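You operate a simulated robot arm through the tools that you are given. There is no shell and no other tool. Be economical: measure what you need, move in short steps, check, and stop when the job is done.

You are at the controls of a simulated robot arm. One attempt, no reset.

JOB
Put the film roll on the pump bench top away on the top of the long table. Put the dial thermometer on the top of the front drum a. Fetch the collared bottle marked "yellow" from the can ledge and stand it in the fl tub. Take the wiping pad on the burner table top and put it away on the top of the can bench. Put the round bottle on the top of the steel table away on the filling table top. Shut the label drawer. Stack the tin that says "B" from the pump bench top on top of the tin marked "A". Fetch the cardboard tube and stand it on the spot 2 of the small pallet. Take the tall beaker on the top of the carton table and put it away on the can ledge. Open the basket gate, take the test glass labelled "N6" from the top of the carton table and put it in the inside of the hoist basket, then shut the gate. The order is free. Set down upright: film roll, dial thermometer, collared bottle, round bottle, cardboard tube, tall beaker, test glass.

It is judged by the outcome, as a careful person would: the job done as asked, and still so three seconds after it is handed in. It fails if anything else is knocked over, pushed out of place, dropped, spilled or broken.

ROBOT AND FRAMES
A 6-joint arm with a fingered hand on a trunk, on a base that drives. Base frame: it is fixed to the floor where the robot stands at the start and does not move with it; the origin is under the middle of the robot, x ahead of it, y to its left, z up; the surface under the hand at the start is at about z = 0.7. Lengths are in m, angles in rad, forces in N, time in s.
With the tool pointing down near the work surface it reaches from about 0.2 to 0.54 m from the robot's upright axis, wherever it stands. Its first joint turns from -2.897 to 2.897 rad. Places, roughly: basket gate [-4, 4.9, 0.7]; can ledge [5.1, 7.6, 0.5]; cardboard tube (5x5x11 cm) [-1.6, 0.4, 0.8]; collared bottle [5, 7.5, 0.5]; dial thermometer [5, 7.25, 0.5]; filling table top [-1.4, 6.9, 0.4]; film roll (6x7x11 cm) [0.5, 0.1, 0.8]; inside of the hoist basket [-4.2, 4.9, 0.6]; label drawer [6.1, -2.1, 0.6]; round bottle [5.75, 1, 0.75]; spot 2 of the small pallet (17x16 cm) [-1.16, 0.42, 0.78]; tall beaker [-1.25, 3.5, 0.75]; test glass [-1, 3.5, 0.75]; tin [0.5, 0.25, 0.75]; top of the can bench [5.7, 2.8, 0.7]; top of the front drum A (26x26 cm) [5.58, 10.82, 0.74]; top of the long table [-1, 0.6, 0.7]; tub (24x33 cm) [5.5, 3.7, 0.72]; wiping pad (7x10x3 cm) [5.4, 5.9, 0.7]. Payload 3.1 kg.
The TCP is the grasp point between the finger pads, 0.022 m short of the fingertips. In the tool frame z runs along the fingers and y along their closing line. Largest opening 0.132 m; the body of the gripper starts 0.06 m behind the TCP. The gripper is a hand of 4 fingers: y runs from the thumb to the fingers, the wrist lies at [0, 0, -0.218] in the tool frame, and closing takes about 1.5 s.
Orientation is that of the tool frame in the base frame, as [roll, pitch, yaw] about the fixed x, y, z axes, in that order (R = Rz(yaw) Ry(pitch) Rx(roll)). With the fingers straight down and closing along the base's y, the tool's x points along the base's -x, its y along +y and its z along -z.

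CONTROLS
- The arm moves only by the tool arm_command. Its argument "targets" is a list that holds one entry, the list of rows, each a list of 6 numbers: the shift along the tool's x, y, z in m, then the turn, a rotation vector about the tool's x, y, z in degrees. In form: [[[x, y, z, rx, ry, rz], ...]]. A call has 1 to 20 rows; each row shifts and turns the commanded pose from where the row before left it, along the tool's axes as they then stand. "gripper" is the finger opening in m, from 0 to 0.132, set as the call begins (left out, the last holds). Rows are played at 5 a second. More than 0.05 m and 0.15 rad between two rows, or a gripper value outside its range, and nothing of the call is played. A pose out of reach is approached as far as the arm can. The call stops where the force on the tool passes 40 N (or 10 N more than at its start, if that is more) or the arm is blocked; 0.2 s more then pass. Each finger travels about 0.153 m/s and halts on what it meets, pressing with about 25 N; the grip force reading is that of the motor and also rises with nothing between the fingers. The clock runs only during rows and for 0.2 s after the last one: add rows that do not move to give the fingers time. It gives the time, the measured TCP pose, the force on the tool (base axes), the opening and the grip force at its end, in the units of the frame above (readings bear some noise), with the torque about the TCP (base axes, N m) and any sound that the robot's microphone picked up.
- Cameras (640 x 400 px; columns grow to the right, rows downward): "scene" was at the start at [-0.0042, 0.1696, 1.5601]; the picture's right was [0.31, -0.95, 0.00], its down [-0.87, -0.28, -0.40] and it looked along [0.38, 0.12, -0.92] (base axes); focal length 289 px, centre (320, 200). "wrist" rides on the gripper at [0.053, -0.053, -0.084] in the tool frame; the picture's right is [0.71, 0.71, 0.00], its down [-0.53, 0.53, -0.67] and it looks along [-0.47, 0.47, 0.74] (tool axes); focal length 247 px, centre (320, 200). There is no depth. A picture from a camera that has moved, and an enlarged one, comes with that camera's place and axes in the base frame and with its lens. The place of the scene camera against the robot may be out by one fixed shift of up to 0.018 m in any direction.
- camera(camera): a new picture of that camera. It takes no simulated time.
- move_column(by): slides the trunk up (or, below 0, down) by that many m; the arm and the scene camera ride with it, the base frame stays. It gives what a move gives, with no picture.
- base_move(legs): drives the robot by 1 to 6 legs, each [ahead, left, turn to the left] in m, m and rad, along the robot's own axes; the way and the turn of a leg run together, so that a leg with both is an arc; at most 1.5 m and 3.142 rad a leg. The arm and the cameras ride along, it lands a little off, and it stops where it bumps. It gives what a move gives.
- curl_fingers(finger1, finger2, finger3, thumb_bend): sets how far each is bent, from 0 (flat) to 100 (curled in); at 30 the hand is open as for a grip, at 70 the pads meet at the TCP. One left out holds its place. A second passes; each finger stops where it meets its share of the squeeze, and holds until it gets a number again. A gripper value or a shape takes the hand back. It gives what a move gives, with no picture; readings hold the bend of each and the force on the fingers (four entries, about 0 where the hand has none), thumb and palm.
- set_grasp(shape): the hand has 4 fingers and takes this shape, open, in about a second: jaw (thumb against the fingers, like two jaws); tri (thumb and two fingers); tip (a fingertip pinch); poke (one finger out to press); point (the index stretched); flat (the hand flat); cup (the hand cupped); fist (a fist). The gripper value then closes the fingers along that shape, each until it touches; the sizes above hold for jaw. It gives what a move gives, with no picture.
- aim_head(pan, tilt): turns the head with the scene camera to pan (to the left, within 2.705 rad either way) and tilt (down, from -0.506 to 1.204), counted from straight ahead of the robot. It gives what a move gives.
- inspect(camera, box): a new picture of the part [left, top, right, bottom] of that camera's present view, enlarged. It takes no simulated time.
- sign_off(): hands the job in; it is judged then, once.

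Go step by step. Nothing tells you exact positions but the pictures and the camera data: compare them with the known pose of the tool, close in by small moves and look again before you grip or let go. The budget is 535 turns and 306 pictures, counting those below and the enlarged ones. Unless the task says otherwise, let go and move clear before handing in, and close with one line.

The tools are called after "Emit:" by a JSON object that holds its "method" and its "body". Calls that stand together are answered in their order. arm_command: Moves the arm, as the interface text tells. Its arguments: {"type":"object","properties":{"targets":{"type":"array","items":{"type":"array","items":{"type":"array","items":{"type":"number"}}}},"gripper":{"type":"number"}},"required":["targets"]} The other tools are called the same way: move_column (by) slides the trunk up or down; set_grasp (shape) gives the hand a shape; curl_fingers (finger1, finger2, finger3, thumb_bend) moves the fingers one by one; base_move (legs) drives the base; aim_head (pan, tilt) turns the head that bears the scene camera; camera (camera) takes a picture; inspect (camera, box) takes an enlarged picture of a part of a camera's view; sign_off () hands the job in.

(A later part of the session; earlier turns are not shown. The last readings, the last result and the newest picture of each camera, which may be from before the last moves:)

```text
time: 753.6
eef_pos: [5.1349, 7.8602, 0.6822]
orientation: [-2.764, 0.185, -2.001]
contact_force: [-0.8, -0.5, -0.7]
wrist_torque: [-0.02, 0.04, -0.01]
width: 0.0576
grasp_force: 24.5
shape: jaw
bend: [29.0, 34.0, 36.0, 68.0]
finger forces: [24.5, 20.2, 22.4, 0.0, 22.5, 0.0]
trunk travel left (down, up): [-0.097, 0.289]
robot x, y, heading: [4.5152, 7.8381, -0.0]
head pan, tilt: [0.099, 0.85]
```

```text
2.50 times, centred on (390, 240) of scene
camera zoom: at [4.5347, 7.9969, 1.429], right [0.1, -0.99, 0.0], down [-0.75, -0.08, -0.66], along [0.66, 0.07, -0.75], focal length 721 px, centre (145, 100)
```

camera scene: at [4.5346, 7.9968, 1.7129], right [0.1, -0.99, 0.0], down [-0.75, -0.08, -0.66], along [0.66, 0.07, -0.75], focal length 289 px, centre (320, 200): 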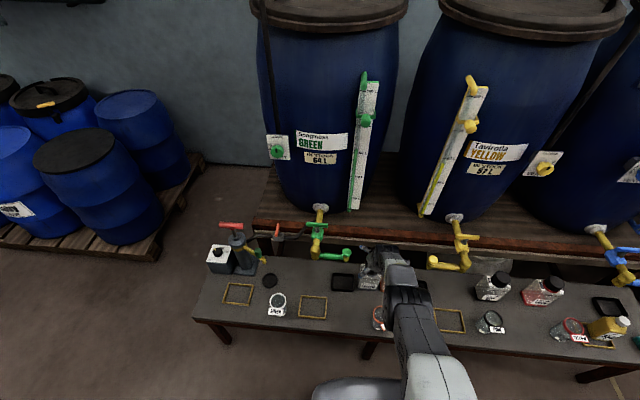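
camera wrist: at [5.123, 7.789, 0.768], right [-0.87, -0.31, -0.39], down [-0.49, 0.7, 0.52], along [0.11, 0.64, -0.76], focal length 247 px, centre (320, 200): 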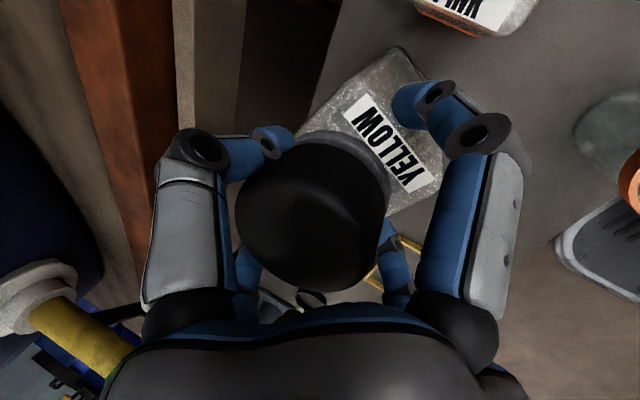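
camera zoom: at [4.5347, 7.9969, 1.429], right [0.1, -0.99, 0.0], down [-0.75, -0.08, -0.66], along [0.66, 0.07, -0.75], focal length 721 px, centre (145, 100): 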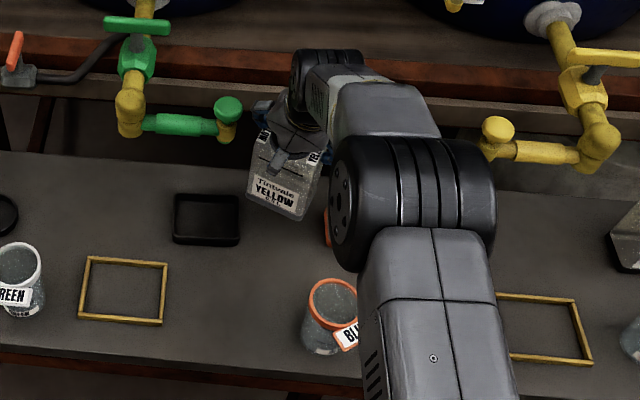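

Lifted cleanly. Raise a little more, then retract over the ledge.

Emit:
{"method": "move_column", "body": {"by": 0.07}}

Emit:
{"method": "arm_command", "body": {"targets": [[[0.017, 0.034, -0.017, 0, 0, 0], [0.017, 0.034, -0.017, 0, 0, 0], [0.017, 0.034, -0.017, 0, 0, 0], [0.017, 0.034, -0.017, 0, 0, 0], [0.017, 0.034, -0.017, 0, 0, 0], [0.017, 0.034, -0.017, 0, 0, 0]]]}}

Emit:
{"method": "move_column", "body": {"by": 0.2}}

Emit:
{"method": "camera", "body": {"camera": "scene"}}

Emit:
{"method": "camera", "body": {"camera": "wrist"}}

```text
time: 754.7
eef_pos: [5.1338, 7.8595, 0.7535]
orientation: [-2.765, 0.186, -2.001]
contact_force: [0.1, 0.7, -1.3]
wrist_torque: [0.03, -0.02, -0.01]
width: 0.0576
grasp_force: 25.6
shape: jaw
bend: [29.0, 34.0, 36.0, 68.0]
finger forces: [24.4, 20.2, 22.3, 0.0, 22.6, 0.1]
trunk travel left (down, up): [-0.167, 0.219]
robot x, y, heading: [4.5135, 7.8393, 0.002]
head pan, tilt: [0.099, 0.85]
```

```text
time: 756.1
eef_pos: [4.8823, 7.8604, 0.754]
orientation: [-2.764, 0.185, -2.0]
contact_force: [-1.2, 0.1, -1.2]
wrist_torque: [0.02, 0.01, 0.0]
width: 0.0569
grasp_force: 24.8
shape: jaw
bend: [29.0, 34.0, 36.0, 67.0]
finger forces: [24.5, 20.2, 24.6, 0.0, 21.5, 0.0]
out of reach, approached as far as the arm can: row 4
trunk travel left (down, up): [-0.167, 0.219]
robot x, y, heading: [4.5191, 7.8374, 0.003]
head pan, tilt: [0.099, 0.85]
```

```text
time: 758.2
eef_pos: [4.8834, 7.8601, 0.9531]
orientation: [-2.765, 0.184, -2.0]
contact_force: [-0.4, 0.0, -1.5]
wrist_torque: [0.01, 0.03, 0.02]
width: 0.0567
grasp_force: 24.7
shape: jaw
bend: [29.0, 34.0, 36.0, 67.0]
finger forces: [24.5, 20.1, 24.7, 0.1, 21.6, 0.0]
trunk travel left (down, up): [-0.367, 0.019]
robot x, y, heading: [4.5183, 7.8377, -0.002]
head pan, tilt: [0.099, 0.85]
```

```text
81 pictures are left
camera scene: at [4.5345, 7.9968, 1.6997], right [0.1, -0.99, 0.0], down [-0.75, -0.08, -0.66], along [0.66, 0.07, -0.75], focal length 289 px, centre (320, 200)
```

scene: 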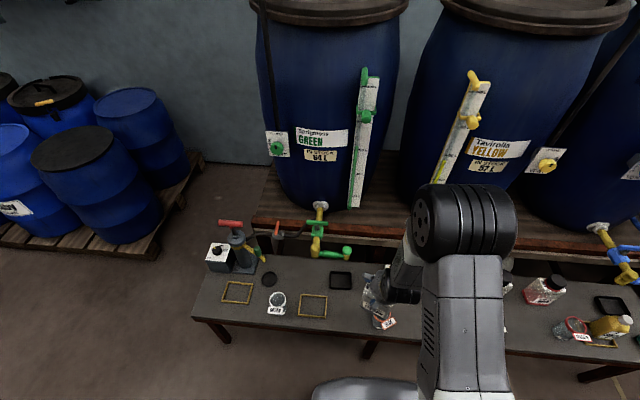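

```text
80 pictures are left
camera wrist: at [4.8716, 7.7893, 1.0392], right [-0.87, -0.31, -0.39], down [-0.49, 0.7, 0.52], along [0.11, 0.64, -0.76], focal length 247 px, centre (320, 200)
```

wrist: 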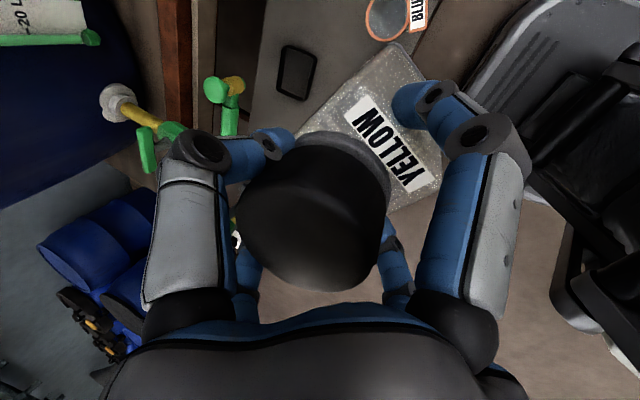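

Held well. Now retrace: to the gap, back through it, then around the west side to the tub table.

Emit:
{"method": "base_move", "body": {"legs": [[-0.16, -0.72, 0], [0, 0, 0.585]]}}

```text
time: 763.9
eef_pos: [4.6466, 7.3398, 0.9532]
orientation: [-2.765, 0.185, -1.404]
contact_force: [0.8, 0.6, -0.9]
wrist_torque: [0.02, -0.02, -0.02]
width: 0.0566
grasp_force: 24.6
shape: jaw
bend: [29.0, 34.0, 36.0, 67.0]
finger forces: [24.3, 20.0, 24.9, 0.1, 21.5, 0.0]
trunk travel left (down, up): [-0.367, 0.019]
robot x, y, heading: [4.3526, 7.1127, 0.598]
head pan, tilt: [0.099, 0.85]
```

Emit:
{"method": "base_move", "body": {"legs": [[0, 0, -0.013], [-1.1, 0, 0], [0, 0, -0.585], [-1.45, 0, 0], [-0.25, -0.9, 0], [0, -1.2, 0]]}}

```text
time: 788.6
eef_pos: [2.1357, 4.3738, 0.9534]
orientation: [-2.765, 0.185, -1.99]
contact_force: [0.5, 0.3, -0.9]
wrist_torque: [-0.01, -0.02, 0.02]
width: 0.0564
grasp_force: 25.1
shape: jaw
bend: [29.0, 35.0, 36.0, 67.0]
finger forces: [24.3, 20.0, 25.5, 0.0, 21.4, 0.0]
trunk travel left (down, up): [-0.367, 0.019]
robot x, y, heading: [1.7699, 4.3483, 0.015]
head pan, tilt: [0.099, 0.85]
```

Emit:
{"method": "base_move", "body": {"legs": [[0.05, -0.72, -0.015], [1.45, -0.03, 0], [1.35, 0, 0]]}}

Emit:
{"method": "aim_head", "body": {"pan": 0.0, "tilt": 0.5}}

Emit:
{"method": "camera", "body": {"camera": "scene"}}

```text
time: 805.8
eef_pos: [5.0128, 3.5639, 0.9527]
orientation: [-2.764, 0.186, -2.031]
contact_force: [-0.9, -0.9, -0.9]
wrist_torque: [-0.01, -0.02, 0.02]
width: 0.0563
grasp_force: 25.1
shape: jaw
bend: [29.0, 35.0, 36.0, 67.0]
finger forces: [24.4, 20.1, 25.5, 0.0, 21.4, 0.1]
trunk travel left (down, up): [-0.367, 0.019]
robot x, y, heading: [4.6463, 3.5486, -0.03]
head pan, tilt: [0.099, 0.85]
```

```text
time: 806.6
eef_pos: [5.0126, 3.5634, 0.9535]
orientation: [-2.765, 0.186, -2.032]
contact_force: [0.0, 0.1, -1.1]
wrist_torque: [-0.01, 0.01, 0.02]
width: 0.0564
grasp_force: 25.3
shape: jaw
bend: [29.0, 35.0, 36.0, 67.0]
finger forces: [24.3, 20.0, 25.5, 0.0, 21.5, 0.1]
trunk travel left (down, up): [-0.367, 0.019]
robot x, y, heading: [4.6448, 3.554, -0.031]
head pan, tilt: [0.0, 0.499]
```

```text
79 pictures are left
camera scene: at [4.68, 3.7026, 1.7292], right [-0.03, -1.0, 0.0], down [-0.48, 0.01, -0.88], along [0.88, -0.03, -0.48], focal length 289 px, centre (320, 200)
```

scene: 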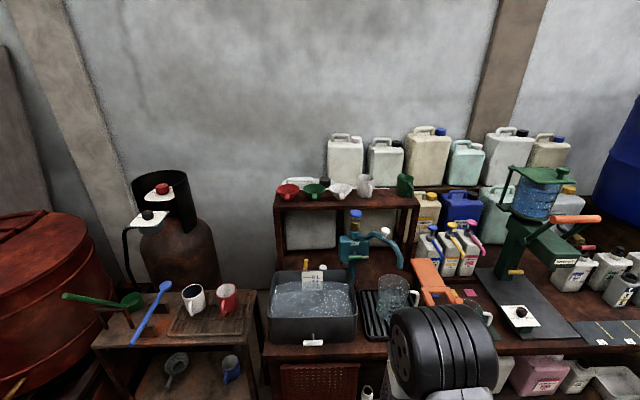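

Emit:
{"method": "inspect", "body": {"camera": "scene", "box": [250, 230, 430, 370]}}

```text
2.86 times, centred on (340, 300) of scene
camera zoom: at [4.68, 3.7026, 1.7292], right [-0.03, -1.0, 0.0], down [-0.48, 0.01, -0.88], along [0.88, -0.03, -0.48], focal length 824 px, centre (263, -86)
```

zoom: 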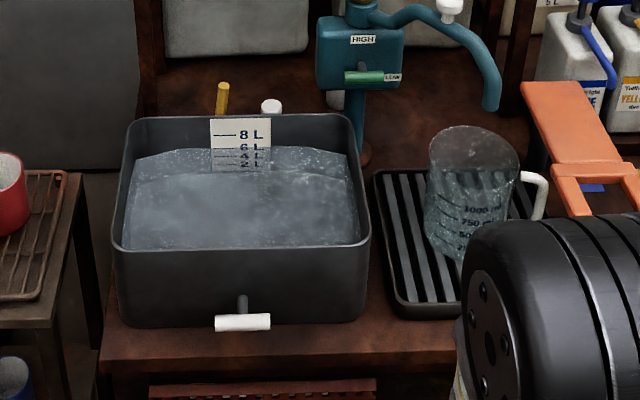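

This is the graduated water tub at (5.54, 3.70), rim ≈0.85 – the tub in the list. Raise the bottle above the rim, approach, and extend over its middle.

Emit:
{"method": "arm_command", "body": {"targets": [[[-0.0074, -0.0146, -0.0366, 0, 0, 0], [-0.0074, -0.0146, -0.0366, 0, 0, 0], [-0.0037, -0.0073, -0.0183, 0, 0, 0]]]}}

Emit:
{"method": "base_move", "body": {"legs": [[0, 0.15, 0.03], [0.37, 0, 0]]}}

Emit:
{"method": "camera", "body": {"camera": "scene"}}

```text
time: 807.4
eef_pos: [5.011, 3.5609, 1.053]
orientation: [-2.764, 0.194, -2.028]
contact_force: [-0.2, 0.3, -0.6]
wrist_torque: [0.0, -0.05, -0.01]
width: 0.0561
grasp_force: 24.8
shape: jaw
bend: [29.0, 35.0, 37.0, 67.0]
finger forces: [24.8, 20.1, 25.1, 0.0, 22.0, 0.1]
trunk travel left (down, up): [-0.367, 0.019]
robot x, y, heading: [4.6459, 3.5526, -0.029]
head pan, tilt: [0.0, 0.499]
```

```text
time: 810.8
eef_pos: [5.3866, 3.7205, 1.0503]
orientation: [-2.765, 0.192, -2.001]
contact_force: [0.2, 0.3, -0.3]
wrist_torque: [-0.03, 0.01, 0.03]
width: 0.0563
grasp_force: 24.7
shape: jaw
bend: [29.0, 35.0, 37.0, 67.0]
finger forces: [24.8, 20.1, 25.2, 0.1, 21.9, 0.1]
trunk travel left (down, up): [-0.367, 0.019]
robot x, y, heading: [5.0237, 3.7075, -0.007]
head pan, tilt: [0.0, 0.499]
```

```text
77 pictures are left
camera scene: at [5.0539, 3.8541, 1.7293], right [-0.01, -1.0, 0.0], down [-0.48, 0.0, -0.88], along [0.88, 0.0, -0.48], focal length 289 px, centre (320, 200)
```

scene: 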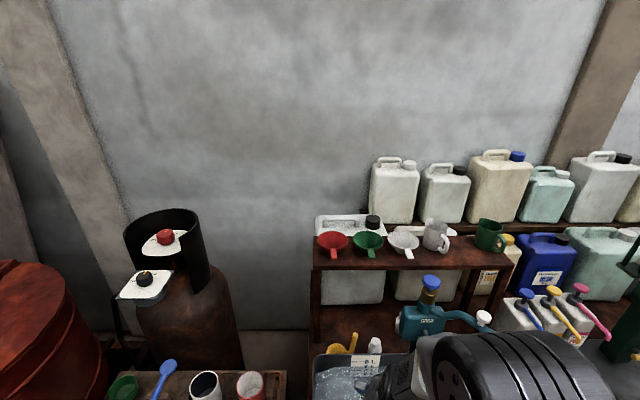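

Emit:
{"method": "arm_command", "body": {"targets": [[[-0.012, -0.0297, 0.0142, 0, 0, 0], [-0.012, -0.0297, 0.0142, 0, 0, 0], [-0.012, -0.0297, 0.0142, 0, 0, 0], [-0.012, -0.0297, 0.0142, 0, 0, 0]]]}}

Emit:
{"method": "aim_head", "body": {"pan": 0.0, "tilt": 0.95}}

Emit:
{"method": "camera", "body": {"camera": "scene"}}

Emit:
{"method": "camera", "body": {"camera": "wrist"}}

```text
time: 811.8
eef_pos: [5.5207, 3.7132, 1.0495]
orientation: [-2.766, 0.191, -2.004]
contact_force: [0.4, -0.1, -1.0]
wrist_torque: [0.0, -0.02, 0.0]
width: 0.056
grasp_force: 24.9
shape: jaw
bend: [29.0, 35.0, 37.0, 67.0]
finger forces: [24.8, 20.1, 25.4, 0.0, 22.1, 0.0]
out of reach, approached as far as the arm can: row 1
trunk travel left (down, up): [-0.367, 0.019]
robot x, y, heading: [5.0224, 3.7005, -0.003]
head pan, tilt: [0.0, 0.499]
```

```text
time: 812.7
eef_pos: [5.5192, 3.7129, 1.0514]
orientation: [-2.764, 0.194, -2.002]
contact_force: [-0.2, 0.4, -1.4]
wrist_torque: [-0.02, 0.03, -0.01]
width: 0.056
grasp_force: 24.5
shape: jaw
bend: [29.0, 35.0, 37.0, 67.0]
finger forces: [24.8, 20.2, 25.4, 0.0, 22.2, 0.0]
trunk travel left (down, up): [-0.367, 0.019]
robot x, y, heading: [5.0234, 3.7038, -0.003]
head pan, tilt: [0.0, 0.949]
```

```text
76 pictures are left
camera scene: at [5.0354, 3.8542, 1.6919], right [-0.01, -1.0, 0.0], down [-0.81, 0.0, -0.58], along [0.58, 0.0, -0.81], focal length 289 px, centre (320, 200)
```

scene: 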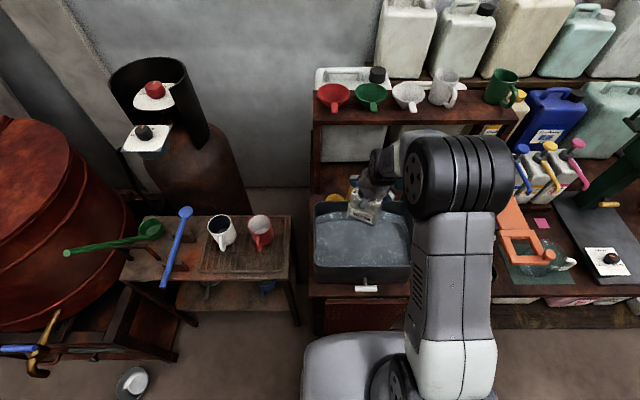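

```text
75 pictures are left
camera wrist: at [5.5074, 3.6412, 1.1351], right [-0.87, -0.31, -0.39], down [-0.49, 0.7, 0.52], along [0.11, 0.64, -0.76], focal length 247 px, centre (320, 200)
```

wrist: 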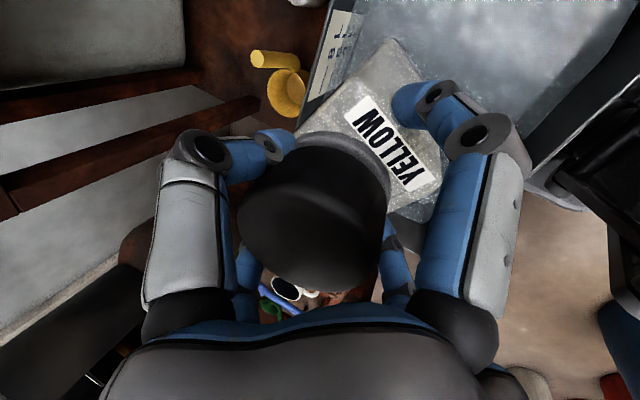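

Centred over the tub. Lower with the trunk.

Emit:
{"method": "move_column", "body": {"by": -0.16}}

Emit:
{"method": "camera", "body": {"camera": "scene"}}

Emit:
{"method": "move_column", "body": {"by": -0.015}}

```text
time: 814.5
eef_pos: [5.5193, 3.7121, 0.8889]
orientation: [-2.765, 0.196, -2.001]
contact_force: [0.0, -0.2, -0.9]
wrist_torque: [-0.05, 0.02, -0.01]
width: 0.0559
grasp_force: 24.7
shape: jaw
bend: [29.0, 35.0, 37.0, 67.0]
finger forces: [24.7, 20.3, 25.3, 0.1, 22.2, 0.0]
trunk travel left (down, up): [-0.207, 0.179]
robot x, y, heading: [5.0204, 3.702, -0.005]
head pan, tilt: [0.0, 0.949]
```

```text
74 pictures are left
camera scene: at [5.0351, 3.8541, 1.5314], right [-0.01, -1.0, 0.0], down [-0.81, 0.0, -0.58], along [0.58, 0.0, -0.81], focal length 289 px, centre (320, 200)
```

scene: 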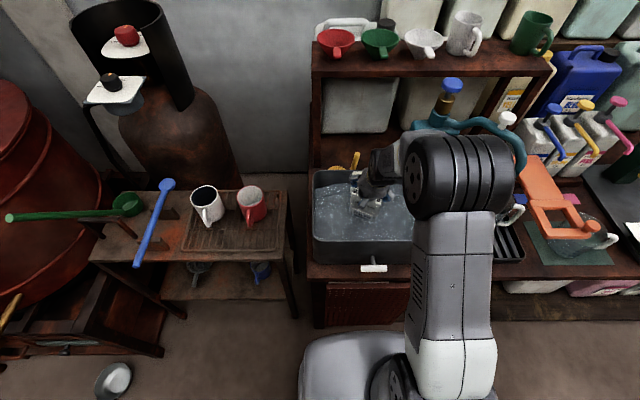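

```text
time: 815.1
eef_pos: [5.5191, 3.7132, 0.8745]
orientation: [-2.765, 0.194, -2.005]
contact_force: [-0.3, -0.3, -2.2]
wrist_torque: [0.03, 0.01, 0.01]
width: 0.0558
grasp_force: 25.4
shape: jaw
bend: [29.0, 35.0, 37.0, 67.0]
finger forces: [24.8, 20.3, 25.5, 0.0, 22.2, 0.0]
trunk travel left (down, up): [-0.192, 0.194]
robot x, y, heading: [5.0194, 3.7001, -0.004]
head pan, tilt: [0.0, 0.949]
```

Emit:
{"method": "move_column", "body": {"by": -0.008}}

Emit:
{"method": "move_column", "body": {"by": -0.006}}

Emit:
{"method": "move_column", "body": {"by": -0.006}}

```text
time: 815.7
eef_pos: [5.5202, 3.7127, 0.87]
orientation: [-2.756, 0.196, -2.002]
contact_force: [1.8, -1.8, 21.8]
wrist_torque: [0.23, 0.02, 0.0]
width: 0.0559
grasp_force: 24.9
shape: jaw
bend: [29.0, 35.0, 36.0, 67.0]
finger forces: [26.5, 21.7, 31.3, 0.0, 26.3, 0.0]
trunk travel left (down, up): [-0.184, 0.202]
robot x, y, heading: [5.0205, 3.706, -0.006]
head pan, tilt: [0.0, 0.949]
```

```text
time: 816.2
eef_pos: [5.5236, 3.7119, 0.8695]
orientation: [-2.745, 0.204, -2.0]
contact_force: [-3.9, -2.5, 16.2]
wrist_torque: [0.02, 0.86, 0.06]
width: 0.0562
grasp_force: 24.9
shape: jaw
bend: [28.0, 34.0, 36.0, 67.0]
finger forces: [27.8, 27.8, 35.6, 0.0, 27.6, 0.0]
trunk travel left (down, up): [-0.18, 0.206]
robot x, y, heading: [5.0233, 3.7006, -0.012]
head pan, tilt: [0.0, 0.949]
stopped: the force on the tool passed its limit at 45 N (the readings are from after the stop); the commanded pose is now the measured one
```

```text
time: 816.7
eef_pos: [5.5281, 3.7116, 0.8696]
orientation: [-2.729, 0.21, -1.998]
contact_force: [-5.2, -3.1, 19.1]
wrist_torque: [0.02, 1.03, 0.18]
width: 0.0557
grasp_force: 24.5
shape: jaw
bend: [28.0, 34.0, 36.0, 67.0]
finger forces: [28.3, 30.0, 33.4, 0.0, 28.5, 0.0]
trunk travel left (down, up): [-0.174, 0.212]
robot x, y, heading: [5.0252, 3.7022, -0.004]
head pan, tilt: [0.0, 0.949]
stopped: the force on the tool passed its limit at 43 N (the readings are from after the stop); the commanded pose is now the measured one
```

Contact made. Ease up and release.

Emit:
{"method": "move_column", "body": {"by": 0.008}}

Emit:
{"method": "arm_command", "body": {"targets": [[[0, 0, 0, 0, 0, 0], [0, 0, 0, 0, 0, 0], [0, 0, 0, 0, 0, 0], [0, 0, 0, 0, 0, 0]]], "gripper": 0.1}}

Emit:
{"method": "camera", "body": {"camera": "wrist"}}

```text
time: 817.2
eef_pos: [5.5274, 3.7121, 0.8733]
orientation: [-2.737, 0.205, -2.001]
contact_force: [0.2, -0.3, -0.7]
wrist_torque: [0.0, -0.02, 0.05]
width: 0.0559
grasp_force: 25.4
shape: jaw
bend: [28.0, 34.0, 36.0, 67.0]
finger forces: [25.5, 20.6, 24.8, 0.1, 22.9, 0.0]
trunk travel left (down, up): [-0.182, 0.204]
robot x, y, heading: [5.0183, 3.7034, -0.006]
head pan, tilt: [0.0, 0.949]
```

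```text
time: 818.2
eef_pos: [5.5286, 3.7134, 0.8747]
orientation: [-2.737, 0.209, -2.0]
contact_force: [0.2, -0.2, 0.1]
wrist_torque: [0.03, -0.02, 0.0]
width: 0.1
grasp_force: 0.0
shape: jaw
bend: [26.0, 26.0, 26.0, 54.0]
finger forces: [0.1, 0.0, 0.0, 0.1, 0.1, 0.0]
trunk travel left (down, up): [-0.182, 0.204]
robot x, y, heading: [5.025, 3.7045, -0.008]
head pan, tilt: [0.0, 0.949]
heard: snap
```

```text
73 pictures are left
camera wrist: at [5.5127, 3.6404, 0.9585], right [-0.85, -0.31, -0.42], down [-0.5, 0.7, 0.51], along [0.14, 0.64, -0.75], focal length 247 px, centre (320, 200)
```

wrist: 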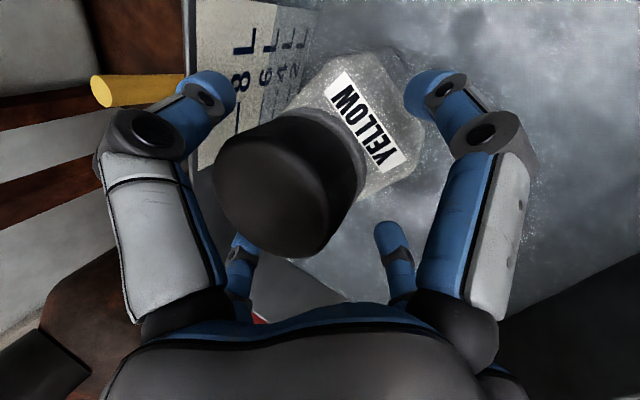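

Emit:
{"method": "move_column", "body": {"by": 0.19}}

Emit:
{"method": "camera", "body": {"camera": "wrist"}}

Emit:
{"method": "arm_command", "body": {"targets": [[[0.016, 0.033, -0.018, 0, 0, 0], [0.016, 0.033, -0.018, 0, 0, 0], [0.016, 0.033, -0.018, 0, 0, 0], [0.016, 0.033, -0.018, 0, 0, 0]]], "gripper": 0.132}}

Emit:
{"method": "inspect", "body": {"camera": "scene", "box": [290, 170, 450, 300]}}

```text
time: 820.3
eef_pos: [5.5276, 3.7112, 1.0649]
orientation: [-2.738, 0.209, -2.0]
contact_force: [-0.1, -0.4, -0.1]
wrist_torque: [0.01, 0.01, 0.0]
width: 0.0996
grasp_force: 0.0
shape: jaw
bend: [26.0, 26.0, 26.0, 54.0]
finger forces: [0.0, 0.0, 0.1, 0.0, 0.0, 0.0]
trunk travel left (down, up): [-0.372, 0.014]
robot x, y, heading: [5.0217, 3.7034, -0.002]
head pan, tilt: [0.0, 0.949]
```

```text
72 pictures are left
camera wrist: at [5.5127, 3.6404, 1.1488], right [-0.85, -0.31, -0.42], down [-0.5, 0.7, 0.51], along [0.14, 0.64, -0.75], focal length 247 px, centre (320, 200)
```

wrist: 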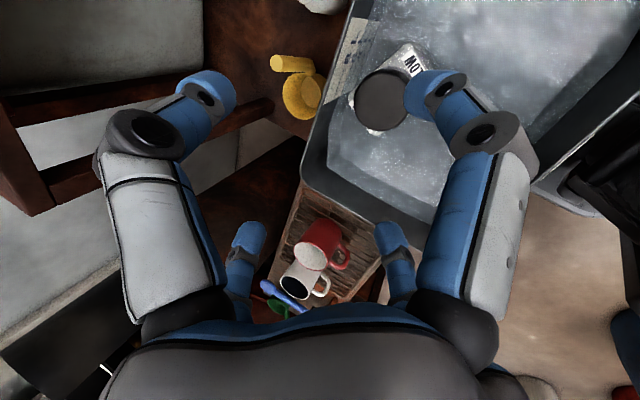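

```text
time: 821.3
eef_pos: [5.3614, 3.7142, 1.0639]
orientation: [-2.735, 0.208, -2.001]
contact_force: [0.2, 0.2, -0.4]
wrist_torque: [0.02, -0.03, 0.0]
width: 0.1322
grasp_force: 0.0
shape: jaw
bend: [30.0, 30.0, 30.0, 30.0]
finger forces: [0.0, 0.1, 0.0, 0.0, 0.1, 0.0]
trunk travel left (down, up): [-0.372, 0.014]
robot x, y, heading: [5.0226, 3.7014, -0.007]
head pan, tilt: [0.0, 0.949]
```

```text
3.08 times, centred on (370, 235) of scene
camera zoom: at [5.0333, 3.8542, 1.6964], right [-0.01, -1.0, 0.0], down [-0.81, 0.0, -0.58], along [0.58, 0.0, -0.81], focal length 888 px, centre (166, 92)
```

zoom: 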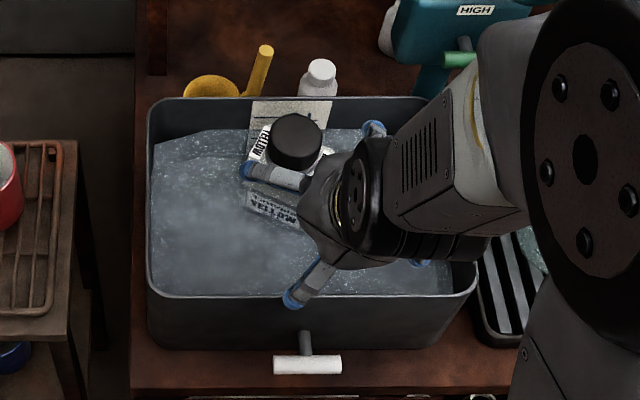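

The bottle stands in the tub. Next the wiping pad on the burner table: level the hand, back off and go up the corridor at x≈4.55.

Emit:
{"method": "arm_command", "body": {"targets": [[[0, 0, 0, -7.8, 0, 0], [0, 0, 0, -7.8, 0, 0], [0, 0, 0, -7.8, 0, 0], [0, 0, 0, 0, 6, 0], [0, 0, 0, 0, 6, 0]]]}}

Emit:
{"method": "base_move", "body": {"legs": [[-0.47, 0, 0], [0, 1.0, 0], [0, 0.85, 0]]}}

Emit:
{"method": "aim_head", "body": {"pan": 0.1, "tilt": 0.8}}

Emit:
{"method": "camera", "body": {"camera": "scene"}}

```text
time: 822.5
eef_pos: [5.3671, 3.7209, 1.0675]
orientation: [-3.075, -0.026, -2.025]
contact_force: [1.2, 1.0, 0.2]
wrist_torque: [-0.01, -0.01, -0.02]
width: 0.1318
grasp_force: 0.2
shape: jaw
bend: [30.0, 30.0, 30.0, 30.0]
finger forces: [0.0, 0.0, 0.0, 0.0, 0.0, 0.0]
out of reach, approached as far as the arm can: row 1, 3
trunk travel left (down, up): [-0.372, 0.014]
robot x, y, heading: [5.0198, 3.705, 0.002]
head pan, tilt: [0.0, 0.949]
```

```text
time: 827.9
eef_pos: [4.8806, 4.1901, 1.067]
orientation: [-3.072, -0.03, -2.015]
contact_force: [0.9, 0.5, 0.0]
wrist_torque: [-0.07, -0.01, -0.02]
width: 0.132
grasp_force: 0.1
shape: jaw
bend: [30.0, 30.0, 30.0, 30.0]
finger forces: [0.1, 0.1, 0.0, 0.0, 0.0, 0.0]
trunk travel left (down, up): [-0.372, 0.014]
robot x, y, heading: [4.5387, 4.1665, 0.005]
head pan, tilt: [0.0, 0.949]
stopped in leg 2: the robot was blocked; the commanded pose is now the measured one
```

```text
time: 828.6
eef_pos: [4.8807, 4.1858, 1.0676]
orientation: [-3.073, -0.025, -2.015]
contact_force: [-0.1, -0.1, -0.7]
wrist_torque: [0.01, 0.0, 0.01]
width: 0.1317
grasp_force: 0.2
shape: jaw
bend: [30.0, 30.0, 30.0, 30.0]
finger forces: [0.0, 0.0, 0.0, 0.0, 0.0, 0.0]
trunk travel left (down, up): [-0.372, 0.014]
robot x, y, heading: [4.5356, 4.1642, 0.004]
head pan, tilt: [0.099, 0.799]
```

```text
70 pictures are left
camera scene: at [4.5553, 4.325, 1.7079], right [0.1, -0.99, 0.0], down [-0.71, -0.07, -0.7], along [0.69, 0.07, -0.72], focal length 289 px, centre (320, 200)
```

scene: 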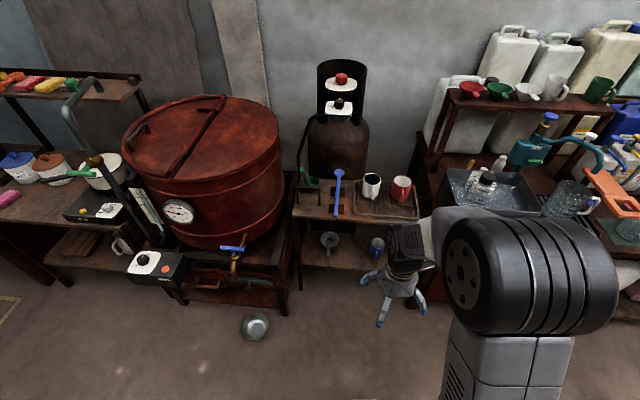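

The barrel's edge touched at rear-left, and a bowl lies on the floor at (5.16, 4.76). Thread between them at x≈4.72.

Emit:
{"method": "base_move", "body": {"legs": [[0, -0.08, 0], [0.18, 0, 0], [0, 0.75, 0], [0, 0.75, 0]]}}

Emit:
{"method": "camera", "body": {"camera": "scene"}}

```text
time: 838.1
eef_pos: [5.0717, 5.6167, 1.068]
orientation: [-3.072, -0.024, -2.025]
contact_force: [-1.0, -0.5, 0.1]
wrist_torque: [0.06, -0.01, 0.04]
width: 0.1322
grasp_force: 0.2
shape: jaw
bend: [30.0, 30.0, 30.0, 30.0]
finger forces: [0.0, 0.0, 0.0, 0.0, 0.0, 0.0]
trunk travel left (down, up): [-0.372, 0.014]
robot x, y, heading: [4.7282, 5.598, -0.008]
head pan, tilt: [0.099, 0.799]
```

```text
69 pictures are left
camera scene: at [4.7469, 5.7592, 1.7079], right [0.09, -1.0, 0.0], down [-0.71, -0.07, -0.7], along [0.69, 0.07, -0.72], focal length 289 px, centre (320, 200)
```

scene: 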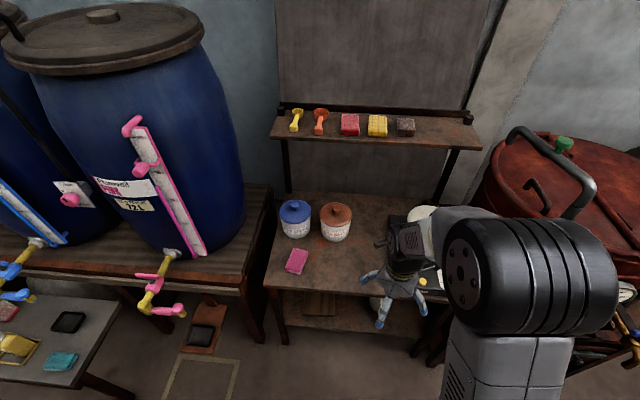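

The pink wiping pad lies at (5.365, 5.905), long side ≈ along x; jars stand behind it. Move closer and look from above.

Emit:
{"method": "base_move", "body": {"legs": [[0.19, 0.05, 0.008]]}}

Emit:
{"method": "arm_command", "body": {"targets": [[[0, 0, 0, -3.9, -1.4, 8], [0, 0, 0, 0, 0, 8], [0, 0, 0, 0, 0, 8], [0, 0, 0, 0, 0, 8]]]}}

```text
time: 839.7
eef_pos: [5.2597, 5.6686, 1.0687]
orientation: [-3.075, -0.024, -2.017]
contact_force: [0.2, -0.3, -0.3]
wrist_torque: [0.02, 0.01, 0.03]
width: 0.132
grasp_force: 0.0
shape: jaw
bend: [30.0, 30.0, 30.0, 30.0]
finger forces: [0.1, 0.0, 0.0, 0.0, 0.0, 0.1]
trunk travel left (down, up): [-0.372, 0.014]
robot x, y, heading: [4.9151, 5.6503, 0.004]
head pan, tilt: [0.099, 0.799]
```

```text
refused: row 1 steps farther than a row can; nothing moved
```

Emit:
{"method": "arm_command", "body": {"targets": [[[0, 0, 0, -3.8, -1.4, 0], [0, 0, 0, 0, 0, 8], [0, 0, 0, 0, 0, 8], [0, 0, 0, 0, 0, 8], [0, 0, 0, 0, 0, 8], [-0.0313, 0.023, 0.0117, 0, 0, 0], [-0.0313, 0.023, 0.0117, 0, 0, 0], [-0.0313, 0.023, 0.0117, 0, 0, 0], [-0.0313, 0.023, 0.0117, 0, 0, 0], [-0.0313, 0.023, 0.0117, 0, 0, 0], [-0.0313, 0.023, 0.0117, 0, 0, 0], [0, 0, 0, 0, 0, 0]]]}}

Emit:
{"method": "camera", "body": {"camera": "wrist"}}

```text
time: 842.3
eef_pos: [5.3422, 5.8893, 0.9961]
orientation: [3.141, 0.0, -2.576]
contact_force: [-0.9, -0.5, -0.5]
wrist_torque: [0.01, 0.01, 0.01]
width: 0.1319
grasp_force: 0.0
shape: jaw
bend: [30.0, 30.0, 30.0, 30.0]
finger forces: [0.0, 0.1, 0.1, 0.0, 0.1, 0.0]
trunk travel left (down, up): [-0.372, 0.014]
robot x, y, heading: [4.914, 5.6485, -0.0]
head pan, tilt: [0.099, 0.799]
```

```text
68 pictures are left
camera wrist: at [5.3258, 5.8149, 1.0793], right [-0.98, 0.22, 0.0], down [0.16, 0.73, 0.67], along [0.15, 0.65, -0.74], focal length 247 px, centre (320, 200)
```

wrist: 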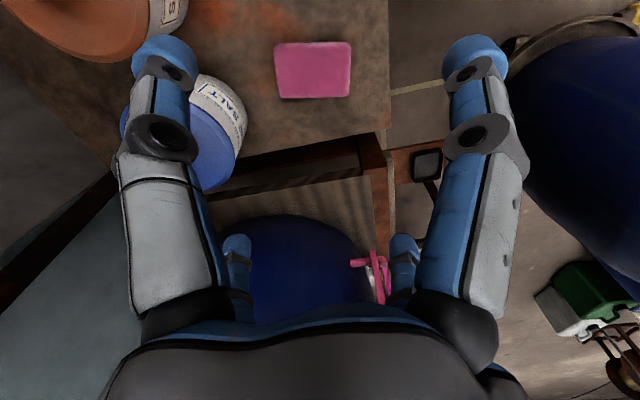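

Emit:
{"method": "arm_command", "body": {"targets": [[[-0.0166, 0, 0, 0, 0, 0], [0, 0, 0, 0, 0, 0]]]}}

Emit:
{"method": "move_column", "body": {"by": -0.22}}

Emit:
{"method": "camera", "body": {"camera": "wrist"}}

```text
time: 842.9
eef_pos: [5.356, 5.8967, 0.9973]
orientation: [-3.141, 0.0, -2.574]
contact_force: [-0.7, -0.4, 0.0]
wrist_torque: [0.02, -0.02, 0.01]
width: 0.1317
grasp_force: 0.0
shape: jaw
bend: [30.0, 30.0, 30.0, 30.0]
finger forces: [0.1, 0.0, 0.1, 0.1, 0.0, 0.1]
trunk travel left (down, up): [-0.372, 0.014]
robot x, y, heading: [4.9126, 5.65, 0.005]
head pan, tilt: [0.099, 0.799]
```

```text
time: 845.2
eef_pos: [5.3558, 5.8974, 0.7761]
orientation: [-3.14, 0.0, -2.574]
contact_force: [0.7, 0.2, 0.7]
wrist_torque: [0.0, 0.0, -0.02]
width: 0.1315
grasp_force: 0.1
shape: jaw
bend: [30.0, 30.0, 30.0, 30.0]
finger forces: [0.1, 0.0, 0.0, 0.0, 0.0, 0.0]
trunk travel left (down, up): [-0.152, 0.234]
robot x, y, heading: [4.9183, 5.6517, 0.005]
head pan, tilt: [0.099, 0.799]
```

```text
67 pictures are left
camera wrist: at [5.3405, 5.8237, 0.86], right [-0.98, 0.22, 0.0], down [0.16, 0.73, 0.67], along [0.15, 0.65, -0.74], focal length 247 px, centre (320, 200)
```

wrist: 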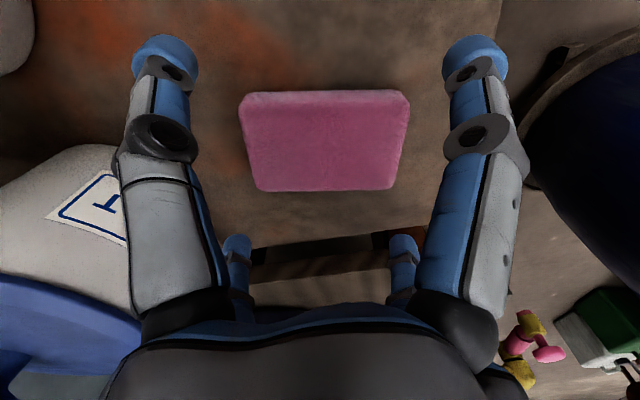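

Emit:
{"method": "move_column", "body": {"by": -0.04}}

Emit:
{"method": "move_column", "body": {"by": -0.006}}

Emit:
{"method": "arm_command", "body": {"targets": [[[0, 0, 0, 0, 0, 0], [0, 0, 0, 0, 0, 0], [0, 0, 0, 0, 0, 0], [0, 0, 0, 0, 0, 0], [0, 0, 0, 0, 0, 0], [0, 0, 0, 0, 0, 0]]], "gripper": 0.0}}

Emit:
{"method": "camera", "body": {"camera": "wrist"}}

```text
time: 846.1
eef_pos: [5.3564, 5.896, 0.7371]
orientation: [-3.141, 0.001, -2.575]
contact_force: [-0.1, -0.5, -0.7]
wrist_torque: [0.01, -0.04, -0.03]
width: 0.1318
grasp_force: 0.1
shape: jaw
bend: [30.0, 30.0, 30.0, 30.0]
finger forces: [0.1, 0.0, 0.0, 0.1, 0.0, 0.0]
trunk travel left (down, up): [-0.112, 0.274]
robot x, y, heading: [4.9141, 5.6479, 0.002]
head pan, tilt: [0.099, 0.799]
```

```text
time: 846.6
eef_pos: [5.3573, 5.8972, 0.7303]
orientation: [-3.14, 0.0, -2.574]
contact_force: [0.2, 0.0, 0.1]
wrist_torque: [0.0, 0.03, 0.03]
width: 0.1318
grasp_force: 0.1
shape: jaw
bend: [30.0, 30.0, 30.0, 30.0]
finger forces: [0.0, 0.0, 0.0, 0.2, 0.0, 0.1]
trunk travel left (down, up): [-0.106, 0.28]
robot x, y, heading: [4.9159, 5.6519, 0.0]
head pan, tilt: [0.099, 0.799]
```

```text
time: 848.0
eef_pos: [5.3566, 5.8968, 0.7313]
orientation: [-3.139, -0.001, -2.575]
contact_force: [-0.7, 0.6, 0.0]
wrist_torque: [0.0, 0.02, -0.01]
width: 0.0901
grasp_force: 25.3
shape: jaw
bend: [29.0, 30.0, 31.0, 62.0]
finger forces: [25.0, 24.8, 25.6, 0.0, 25.4, 0.0]
trunk travel left (down, up): [-0.106, 0.28]
robot x, y, heading: [4.9164, 5.6475, 0.007]
head pan, tilt: [0.099, 0.799]
```

```text
66 pictures are left
camera wrist: at [5.3406, 5.8237, 0.8136], right [-0.98, 0.22, 0.0], down [0.16, 0.73, 0.67], along [0.15, 0.65, -0.74], focal length 247 px, centre (320, 200)
```

wrist: 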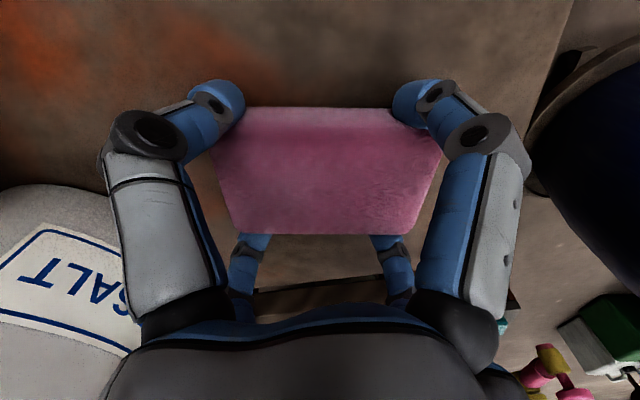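

Pad gripped. Lift, and drive back south to the can bench.

Emit:
{"method": "move_column", "body": {"by": 0.25}}

Emit:
{"method": "base_move", "body": {"legs": [[-0.19, 0, 0], [0, -1.2, 0], [0, -1.2, 0], [0, -0.7, 0]]}}

Emit:
{"method": "aim_head", "body": {"pan": -0.05, "tilt": 0.65}}

Emit:
{"method": "camera", "body": {"camera": "scene"}}

```text
time: 850.6
eef_pos: [5.3571, 5.8958, 0.9812]
orientation: [-3.139, 0.001, -2.574]
contact_force: [-0.1, 0.6, 0.2]
wrist_torque: [0.0, -0.01, -0.02]
width: 0.0901
grasp_force: 25.4
shape: jaw
bend: [29.0, 30.0, 31.0, 62.0]
finger forces: [25.1, 24.8, 25.7, 0.0, 25.4, 0.0]
trunk travel left (down, up): [-0.356, 0.03]
robot x, y, heading: [4.9179, 5.6493, 0.002]
head pan, tilt: [0.099, 0.799]
```

```text
time: 855.4
eef_pos: [5.1663, 5.249, 0.9791]
orientation: [3.131, 0.006, -2.563]
contact_force: [-2.9, 12.1, -9.4]
wrist_torque: [-0.93, -0.09, 0.26]
width: 0.0899
grasp_force: 24.8
shape: jaw
bend: [29.0, 30.0, 31.0, 62.0]
finger forces: [25.8, 25.6, 26.5, 0.1, 26.2, 13.8]
trunk travel left (down, up): [-0.356, 0.03]
robot x, y, heading: [4.7287, 4.9924, 0.007]
head pan, tilt: [0.099, 0.799]
stopped in leg 2: the force on the tool passed its limit at 81 N (the readings are from after the stop); the commanded pose is now the measured one
```

```text
time: 856.1
eef_pos: [5.1656, 5.2472, 0.9808]
orientation: [3.137, 0.007, -2.564]
contact_force: [-9.1, 8.8, -7.8]
wrist_torque: [-0.52, -0.55, 0.01]
width: 0.0899
grasp_force: 24.9
shape: jaw
bend: [29.0, 30.0, 31.0, 62.0]
finger forces: [25.9, 25.5, 26.5, 0.0, 26.2, 15.0]
trunk travel left (down, up): [-0.356, 0.03]
robot x, y, heading: [4.7264, 4.99, -0.0]
head pan, tilt: [-0.051, 0.649]
```

```text
65 pictures are left
camera scene: at [4.7526, 5.1414, 1.7044], right [-0.05, -1.0, 0.0], down [-0.6, 0.03, -0.8], along [0.8, -0.04, -0.6], focal length 289 px, centre (320, 200)
```

scene: 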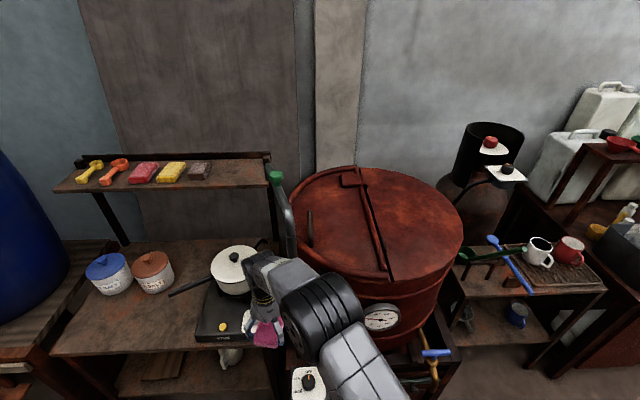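

The arm, still extended, bumped the lever by the kettle. Back off north and check for damage.

Emit:
{"method": "base_move", "body": {"legs": [[0, 0.25, 0]]}}

Emit:
{"method": "inspect", "body": {"camera": "scene", "box": [200, 130, 500, 400]}}

```text
time: 857.9
eef_pos: [5.1686, 5.4942, 0.9807]
orientation: [3.136, 0.007, -2.568]
contact_force: [0.2, 0.3, -0.9]
wrist_torque: [-0.02, -0.02, 0.0]
width: 0.0901
grasp_force: 25.0
shape: jaw
bend: [29.0, 30.0, 31.0, 62.0]
finger forces: [25.7, 25.7, 26.4, 0.0, 26.2, 0.0]
trunk travel left (down, up): [-0.356, 0.03]
robot x, y, heading: [4.7278, 5.2405, -0.002]
head pan, tilt: [-0.051, 0.649]
```

```text
1.48 times, centred on (350, 265) of scene
camera zoom: at [4.7542, 5.3882, 1.7046], right [-0.05, -1.0, 0.0], down [-0.6, 0.03, -0.8], along [0.8, -0.04, -0.6], focal length 428 px, centre (276, 104)
```

zoom: 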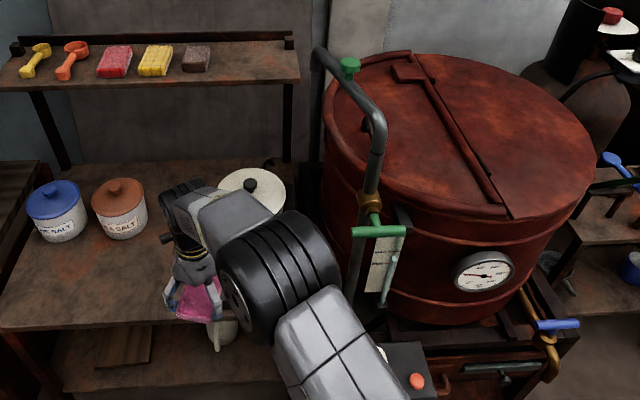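

Kettle, lever and pan look undisturbed. Retract the arm, then continue south.

Emit:
{"method": "arm_command", "body": {"targets": [[[0.0415, -0.003, 0, 0, 0, 0], [0.0415, -0.003, 0, 0, 0, 0], [0.0415, -0.003, 0, 0, 0, 0], [0.0415, -0.003, -0.01, 0, 0, 0], [0.0415, -0.003, -0.01, 0, 0, 0], [0.0415, -0.003, -0.01, 0, 0, 0]]]}}

Emit:
{"method": "base_move", "body": {"legs": [[0, -1.0, 0], [0, -1.0, 0], [0, -0.7, 0]]}}

Emit:
{"method": "aim_head", "body": {"pan": -0.1, "tilt": 0.65}}

Emit:
{"method": "camera", "body": {"camera": "scene"}}

```text
time: 859.3
eef_pos: [4.9664, 5.3419, 1.0082]
orientation: [3.135, 0.01, -2.568]
contact_force: [0.2, -0.5, 0.6]
wrist_torque: [0.02, 0.01, 0.04]
width: 0.0898
grasp_force: 24.4
shape: jaw
bend: [29.0, 30.0, 31.0, 62.0]
finger forces: [27.4, 27.2, 28.0, 0.1, 27.8, 0.0]
trunk travel left (down, up): [-0.356, 0.03]
robot x, y, heading: [4.7282, 5.2391, -0.001]
head pan, tilt: [-0.051, 0.649]
```

```text
time: 872.7
eef_pos: [4.9765, 2.637, 1.0077]
orientation: [3.135, 0.006, -2.577]
contact_force: [0.2, -0.7, -1.2]
wrist_torque: [-0.03, 0.04, -0.04]
width: 0.0898
grasp_force: 25.1
shape: jaw
bend: [29.0, 30.0, 31.0, 62.0]
finger forces: [27.5, 27.1, 28.1, 0.0, 27.9, 0.0]
trunk travel left (down, up): [-0.356, 0.03]
robot x, y, heading: [4.734, 2.5398, -0.012]
head pan, tilt: [-0.051, 0.649]
```

```text
time: 873.3
eef_pos: [4.9758, 2.6371, 1.0078]
orientation: [3.135, 0.007, -2.579]
contact_force: [0.4, 0.7, -0.7]
wrist_torque: [0.01, 0.02, 0.0]
width: 0.0898
grasp_force: 25.1
shape: jaw
bend: [29.0, 30.0, 31.0, 62.0]
finger forces: [27.4, 27.2, 28.1, 0.1, 27.8, 0.0]
trunk travel left (down, up): [-0.356, 0.03]
robot x, y, heading: [4.7316, 2.5306, -0.008]
head pan, tilt: [-0.099, 0.649]
```

```text
63 pictures are left
camera scene: at [4.7614, 2.6792, 1.7047], right [-0.11, -0.99, 0.0], down [-0.6, 0.07, -0.8], along [0.79, -0.09, -0.6], focal length 289 px, centre (320, 200)
```

scene: 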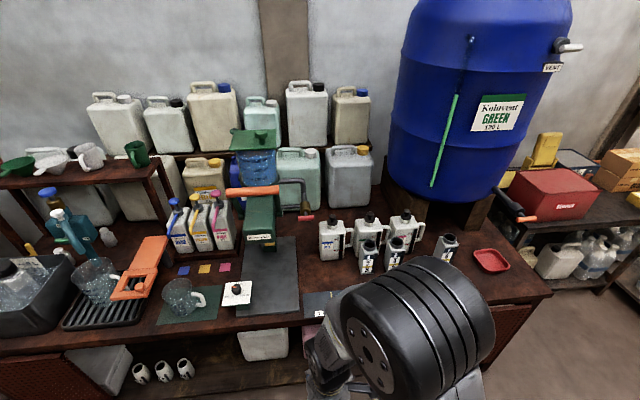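

The can bench is full; a gap seems to exist between the right-hand bottles and the red tray at ≈(5.59, 2.0). Move there and look closely.

Emit:
{"method": "base_move", "body": {"legs": [[0.1, -0.5, 0.01], [0.17, 0, 0]]}}

Emit:
{"method": "aim_head", "body": {"pan": -0.05, "tilt": 0.9}}

Emit:
{"method": "camera", "body": {"camera": "scene"}}

```text
time: 877.4
eef_pos: [5.2475, 2.1452, 1.0077]
orientation: [3.136, 0.008, -2.573]
contact_force: [0.3, 0.6, 0.4]
wrist_torque: [0.02, 0.04, -0.03]
width: 0.0898
grasp_force: 25.6
shape: jaw
bend: [29.0, 30.0, 31.0, 62.0]
finger forces: [27.6, 27.2, 28.1, 0.1, 27.9, 0.0]
trunk travel left (down, up): [-0.356, 0.03]
robot x, y, heading: [5.0046, 2.0398, -0.006]
head pan, tilt: [-0.099, 0.649]
```

```text
time: 878.1
eef_pos: [5.2462, 2.1445, 1.0068]
orientation: [3.135, 0.006, -2.572]
contact_force: [-0.8, -0.2, 0.1]
wrist_torque: [0.04, -0.01, 0.0]
width: 0.0896
grasp_force: 25.3
shape: jaw
bend: [29.0, 30.0, 31.0, 62.0]
finger forces: [27.4, 27.2, 28.2, 0.0, 27.8, 0.0]
trunk travel left (down, up): [-0.356, 0.03]
robot x, y, heading: [5.0066, 2.0414, -0.005]
head pan, tilt: [-0.051, 0.901]
```

```text
62 pictures are left
camera scene: at [5.0205, 2.1908, 1.6843], right [-0.06, -1.0, 0.0], down [-0.78, 0.04, -0.62], along [0.62, -0.04, -0.78], focal length 289 px, centre (320, 200)
```

scene: 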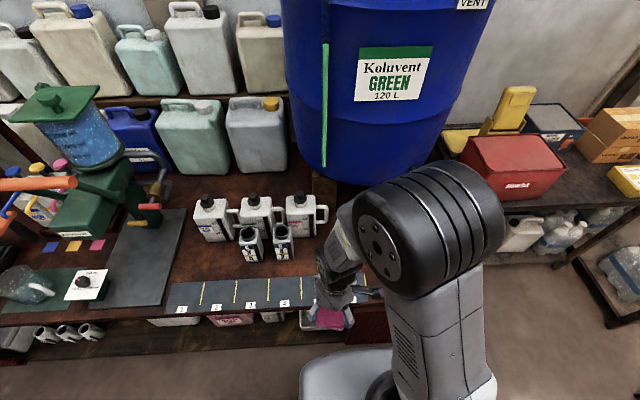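

There's a free patch at ≈(5.51, 2.565) between the black plate, the number strip and the bottles. Shift left and extend over it.

Emit:
{"method": "base_move", "body": {"legs": [[0, 0.4, 0.005]]}}

Emit:
{"method": "arm_command", "body": {"targets": [[[-0.0388, -0.0209, 0, 0, 0, 0], [-0.0388, -0.0209, 0, 0, 0, 0], [-0.0388, -0.0209, 0, 0, 0, 0], [-0.0388, -0.0209, 0, 0, 0, 0], [-0.0388, -0.0209, 0, 0, 0, 0], [-0.0388, -0.0209, 0, 0, 0, 0], [0, 0, 0, 0, 0, 0]]]}}

Emit:
{"method": "camera", "body": {"camera": "wrist"}}

Emit:
{"method": "camera", "body": {"camera": "scene"}}

```text
time: 880.6
eef_pos: [5.2484, 2.5403, 1.0063]
orientation: [3.134, 0.007, -2.576]
contact_force: [0.4, -1.3, -0.3]
wrist_torque: [-0.01, 0.01, 0.0]
width: 0.0897
grasp_force: 25.6
shape: jaw
bend: [29.0, 30.0, 31.0, 62.0]
finger forces: [27.5, 27.2, 28.1, 0.1, 27.8, 0.0]
trunk travel left (down, up): [-0.356, 0.03]
robot x, y, heading: [5.0055, 2.4402, -0.009]
head pan, tilt: [-0.051, 0.901]
```

```text
time: 882.2
eef_pos: [5.5134, 2.5568, 1.0091]
orientation: [3.133, 0.008, -2.575]
contact_force: [0.5, -0.8, -0.3]
wrist_torque: [0.0, -0.01, 0.03]
width: 0.0895
grasp_force: 24.6
shape: jaw
bend: [30.0, 30.0, 31.0, 62.0]
finger forces: [28.5, 28.2, 28.9, 0.0, 28.8, 0.0]
trunk travel left (down, up): [-0.356, 0.03]
robot x, y, heading: [5.0055, 2.4398, -0.01]
head pan, tilt: [-0.051, 0.901]
```

```text
61 pictures are left
camera wrist: at [5.4965, 2.483, 1.092], right [-0.98, 0.22, 0.0], down [0.16, 0.72, 0.68], along [0.15, 0.66, -0.74], focal length 247 px, centre (320, 200)
```

wrist: 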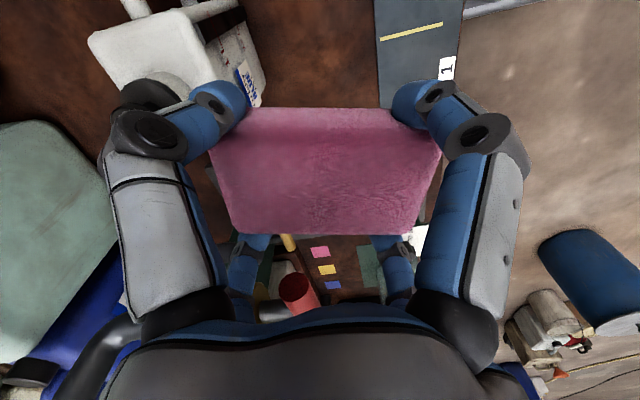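

```text
60 pictures are left
camera scene: at [5.023, 2.5857, 1.6842], right [-0.06, -1.0, 0.0], down [-0.78, 0.05, -0.62], along [0.62, -0.04, -0.78], focal length 289 px, centre (320, 200)
```

scene: 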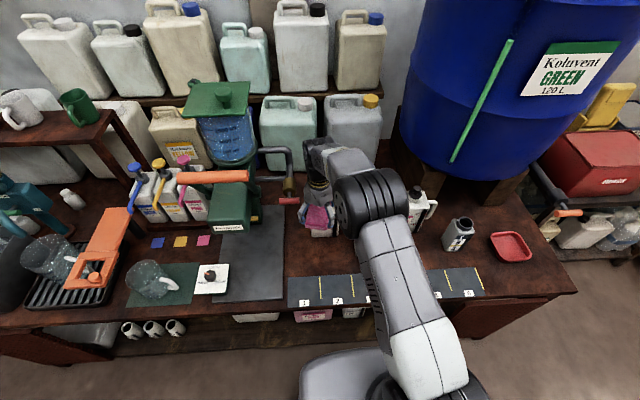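

Emit:
{"method": "arm_command", "body": {"targets": [[[0.005, 0.003, 0, 0, 0, 0], [0, 0, 0, 0, 0, 0]]]}}

Emit:
{"method": "move_column", "body": {"by": -0.22}}

Emit:
{"method": "camera", "body": {"camera": "wrist"}}

```text
time: 882.8
eef_pos: [5.5064, 2.5571, 1.0083]
orientation: [3.136, 0.007, -2.576]
contact_force: [0.4, 1.2, -0.1]
wrist_torque: [-0.01, -0.03, 0.0]
width: 0.0894
grasp_force: 24.8
shape: jaw
bend: [30.0, 30.0, 31.0, 62.0]
finger forces: [28.7, 28.2, 29.0, 0.0, 28.8, 0.0]
trunk travel left (down, up): [-0.356, 0.03]
robot x, y, heading: [5.0124, 2.4339, -0.01]
head pan, tilt: [-0.051, 0.901]
```

```text
time: 885.1
eef_pos: [5.5072, 2.5572, 0.7893]
orientation: [3.135, 0.007, -2.576]
contact_force: [0.4, -0.3, 0.0]
wrist_torque: [0.0, 0.02, 0.03]
width: 0.0895
grasp_force: 25.1
shape: jaw
bend: [30.0, 30.0, 31.0, 62.0]
finger forces: [28.5, 28.2, 29.2, 0.1, 28.7, 0.0]
trunk travel left (down, up): [-0.136, 0.25]
robot x, y, heading: [5.005, 2.4366, -0.01]
head pan, tilt: [-0.051, 0.901]
```

```text
59 pictures are left
camera wrist: at [5.4915, 2.4836, 0.8715], right [-0.98, 0.22, 0.0], down [0.16, 0.72, 0.68], along [0.15, 0.66, -0.74], focal length 247 px, centre (320, 200)
```

wrist: 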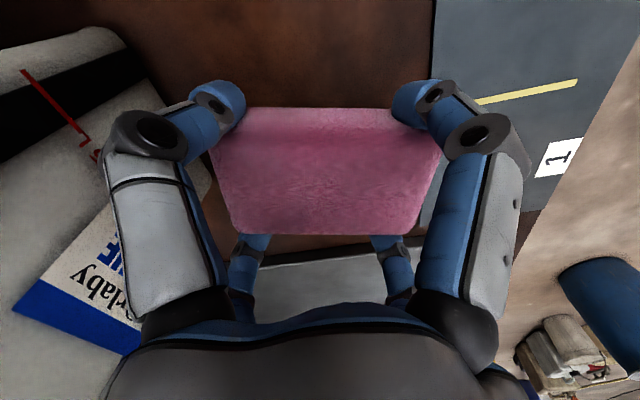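

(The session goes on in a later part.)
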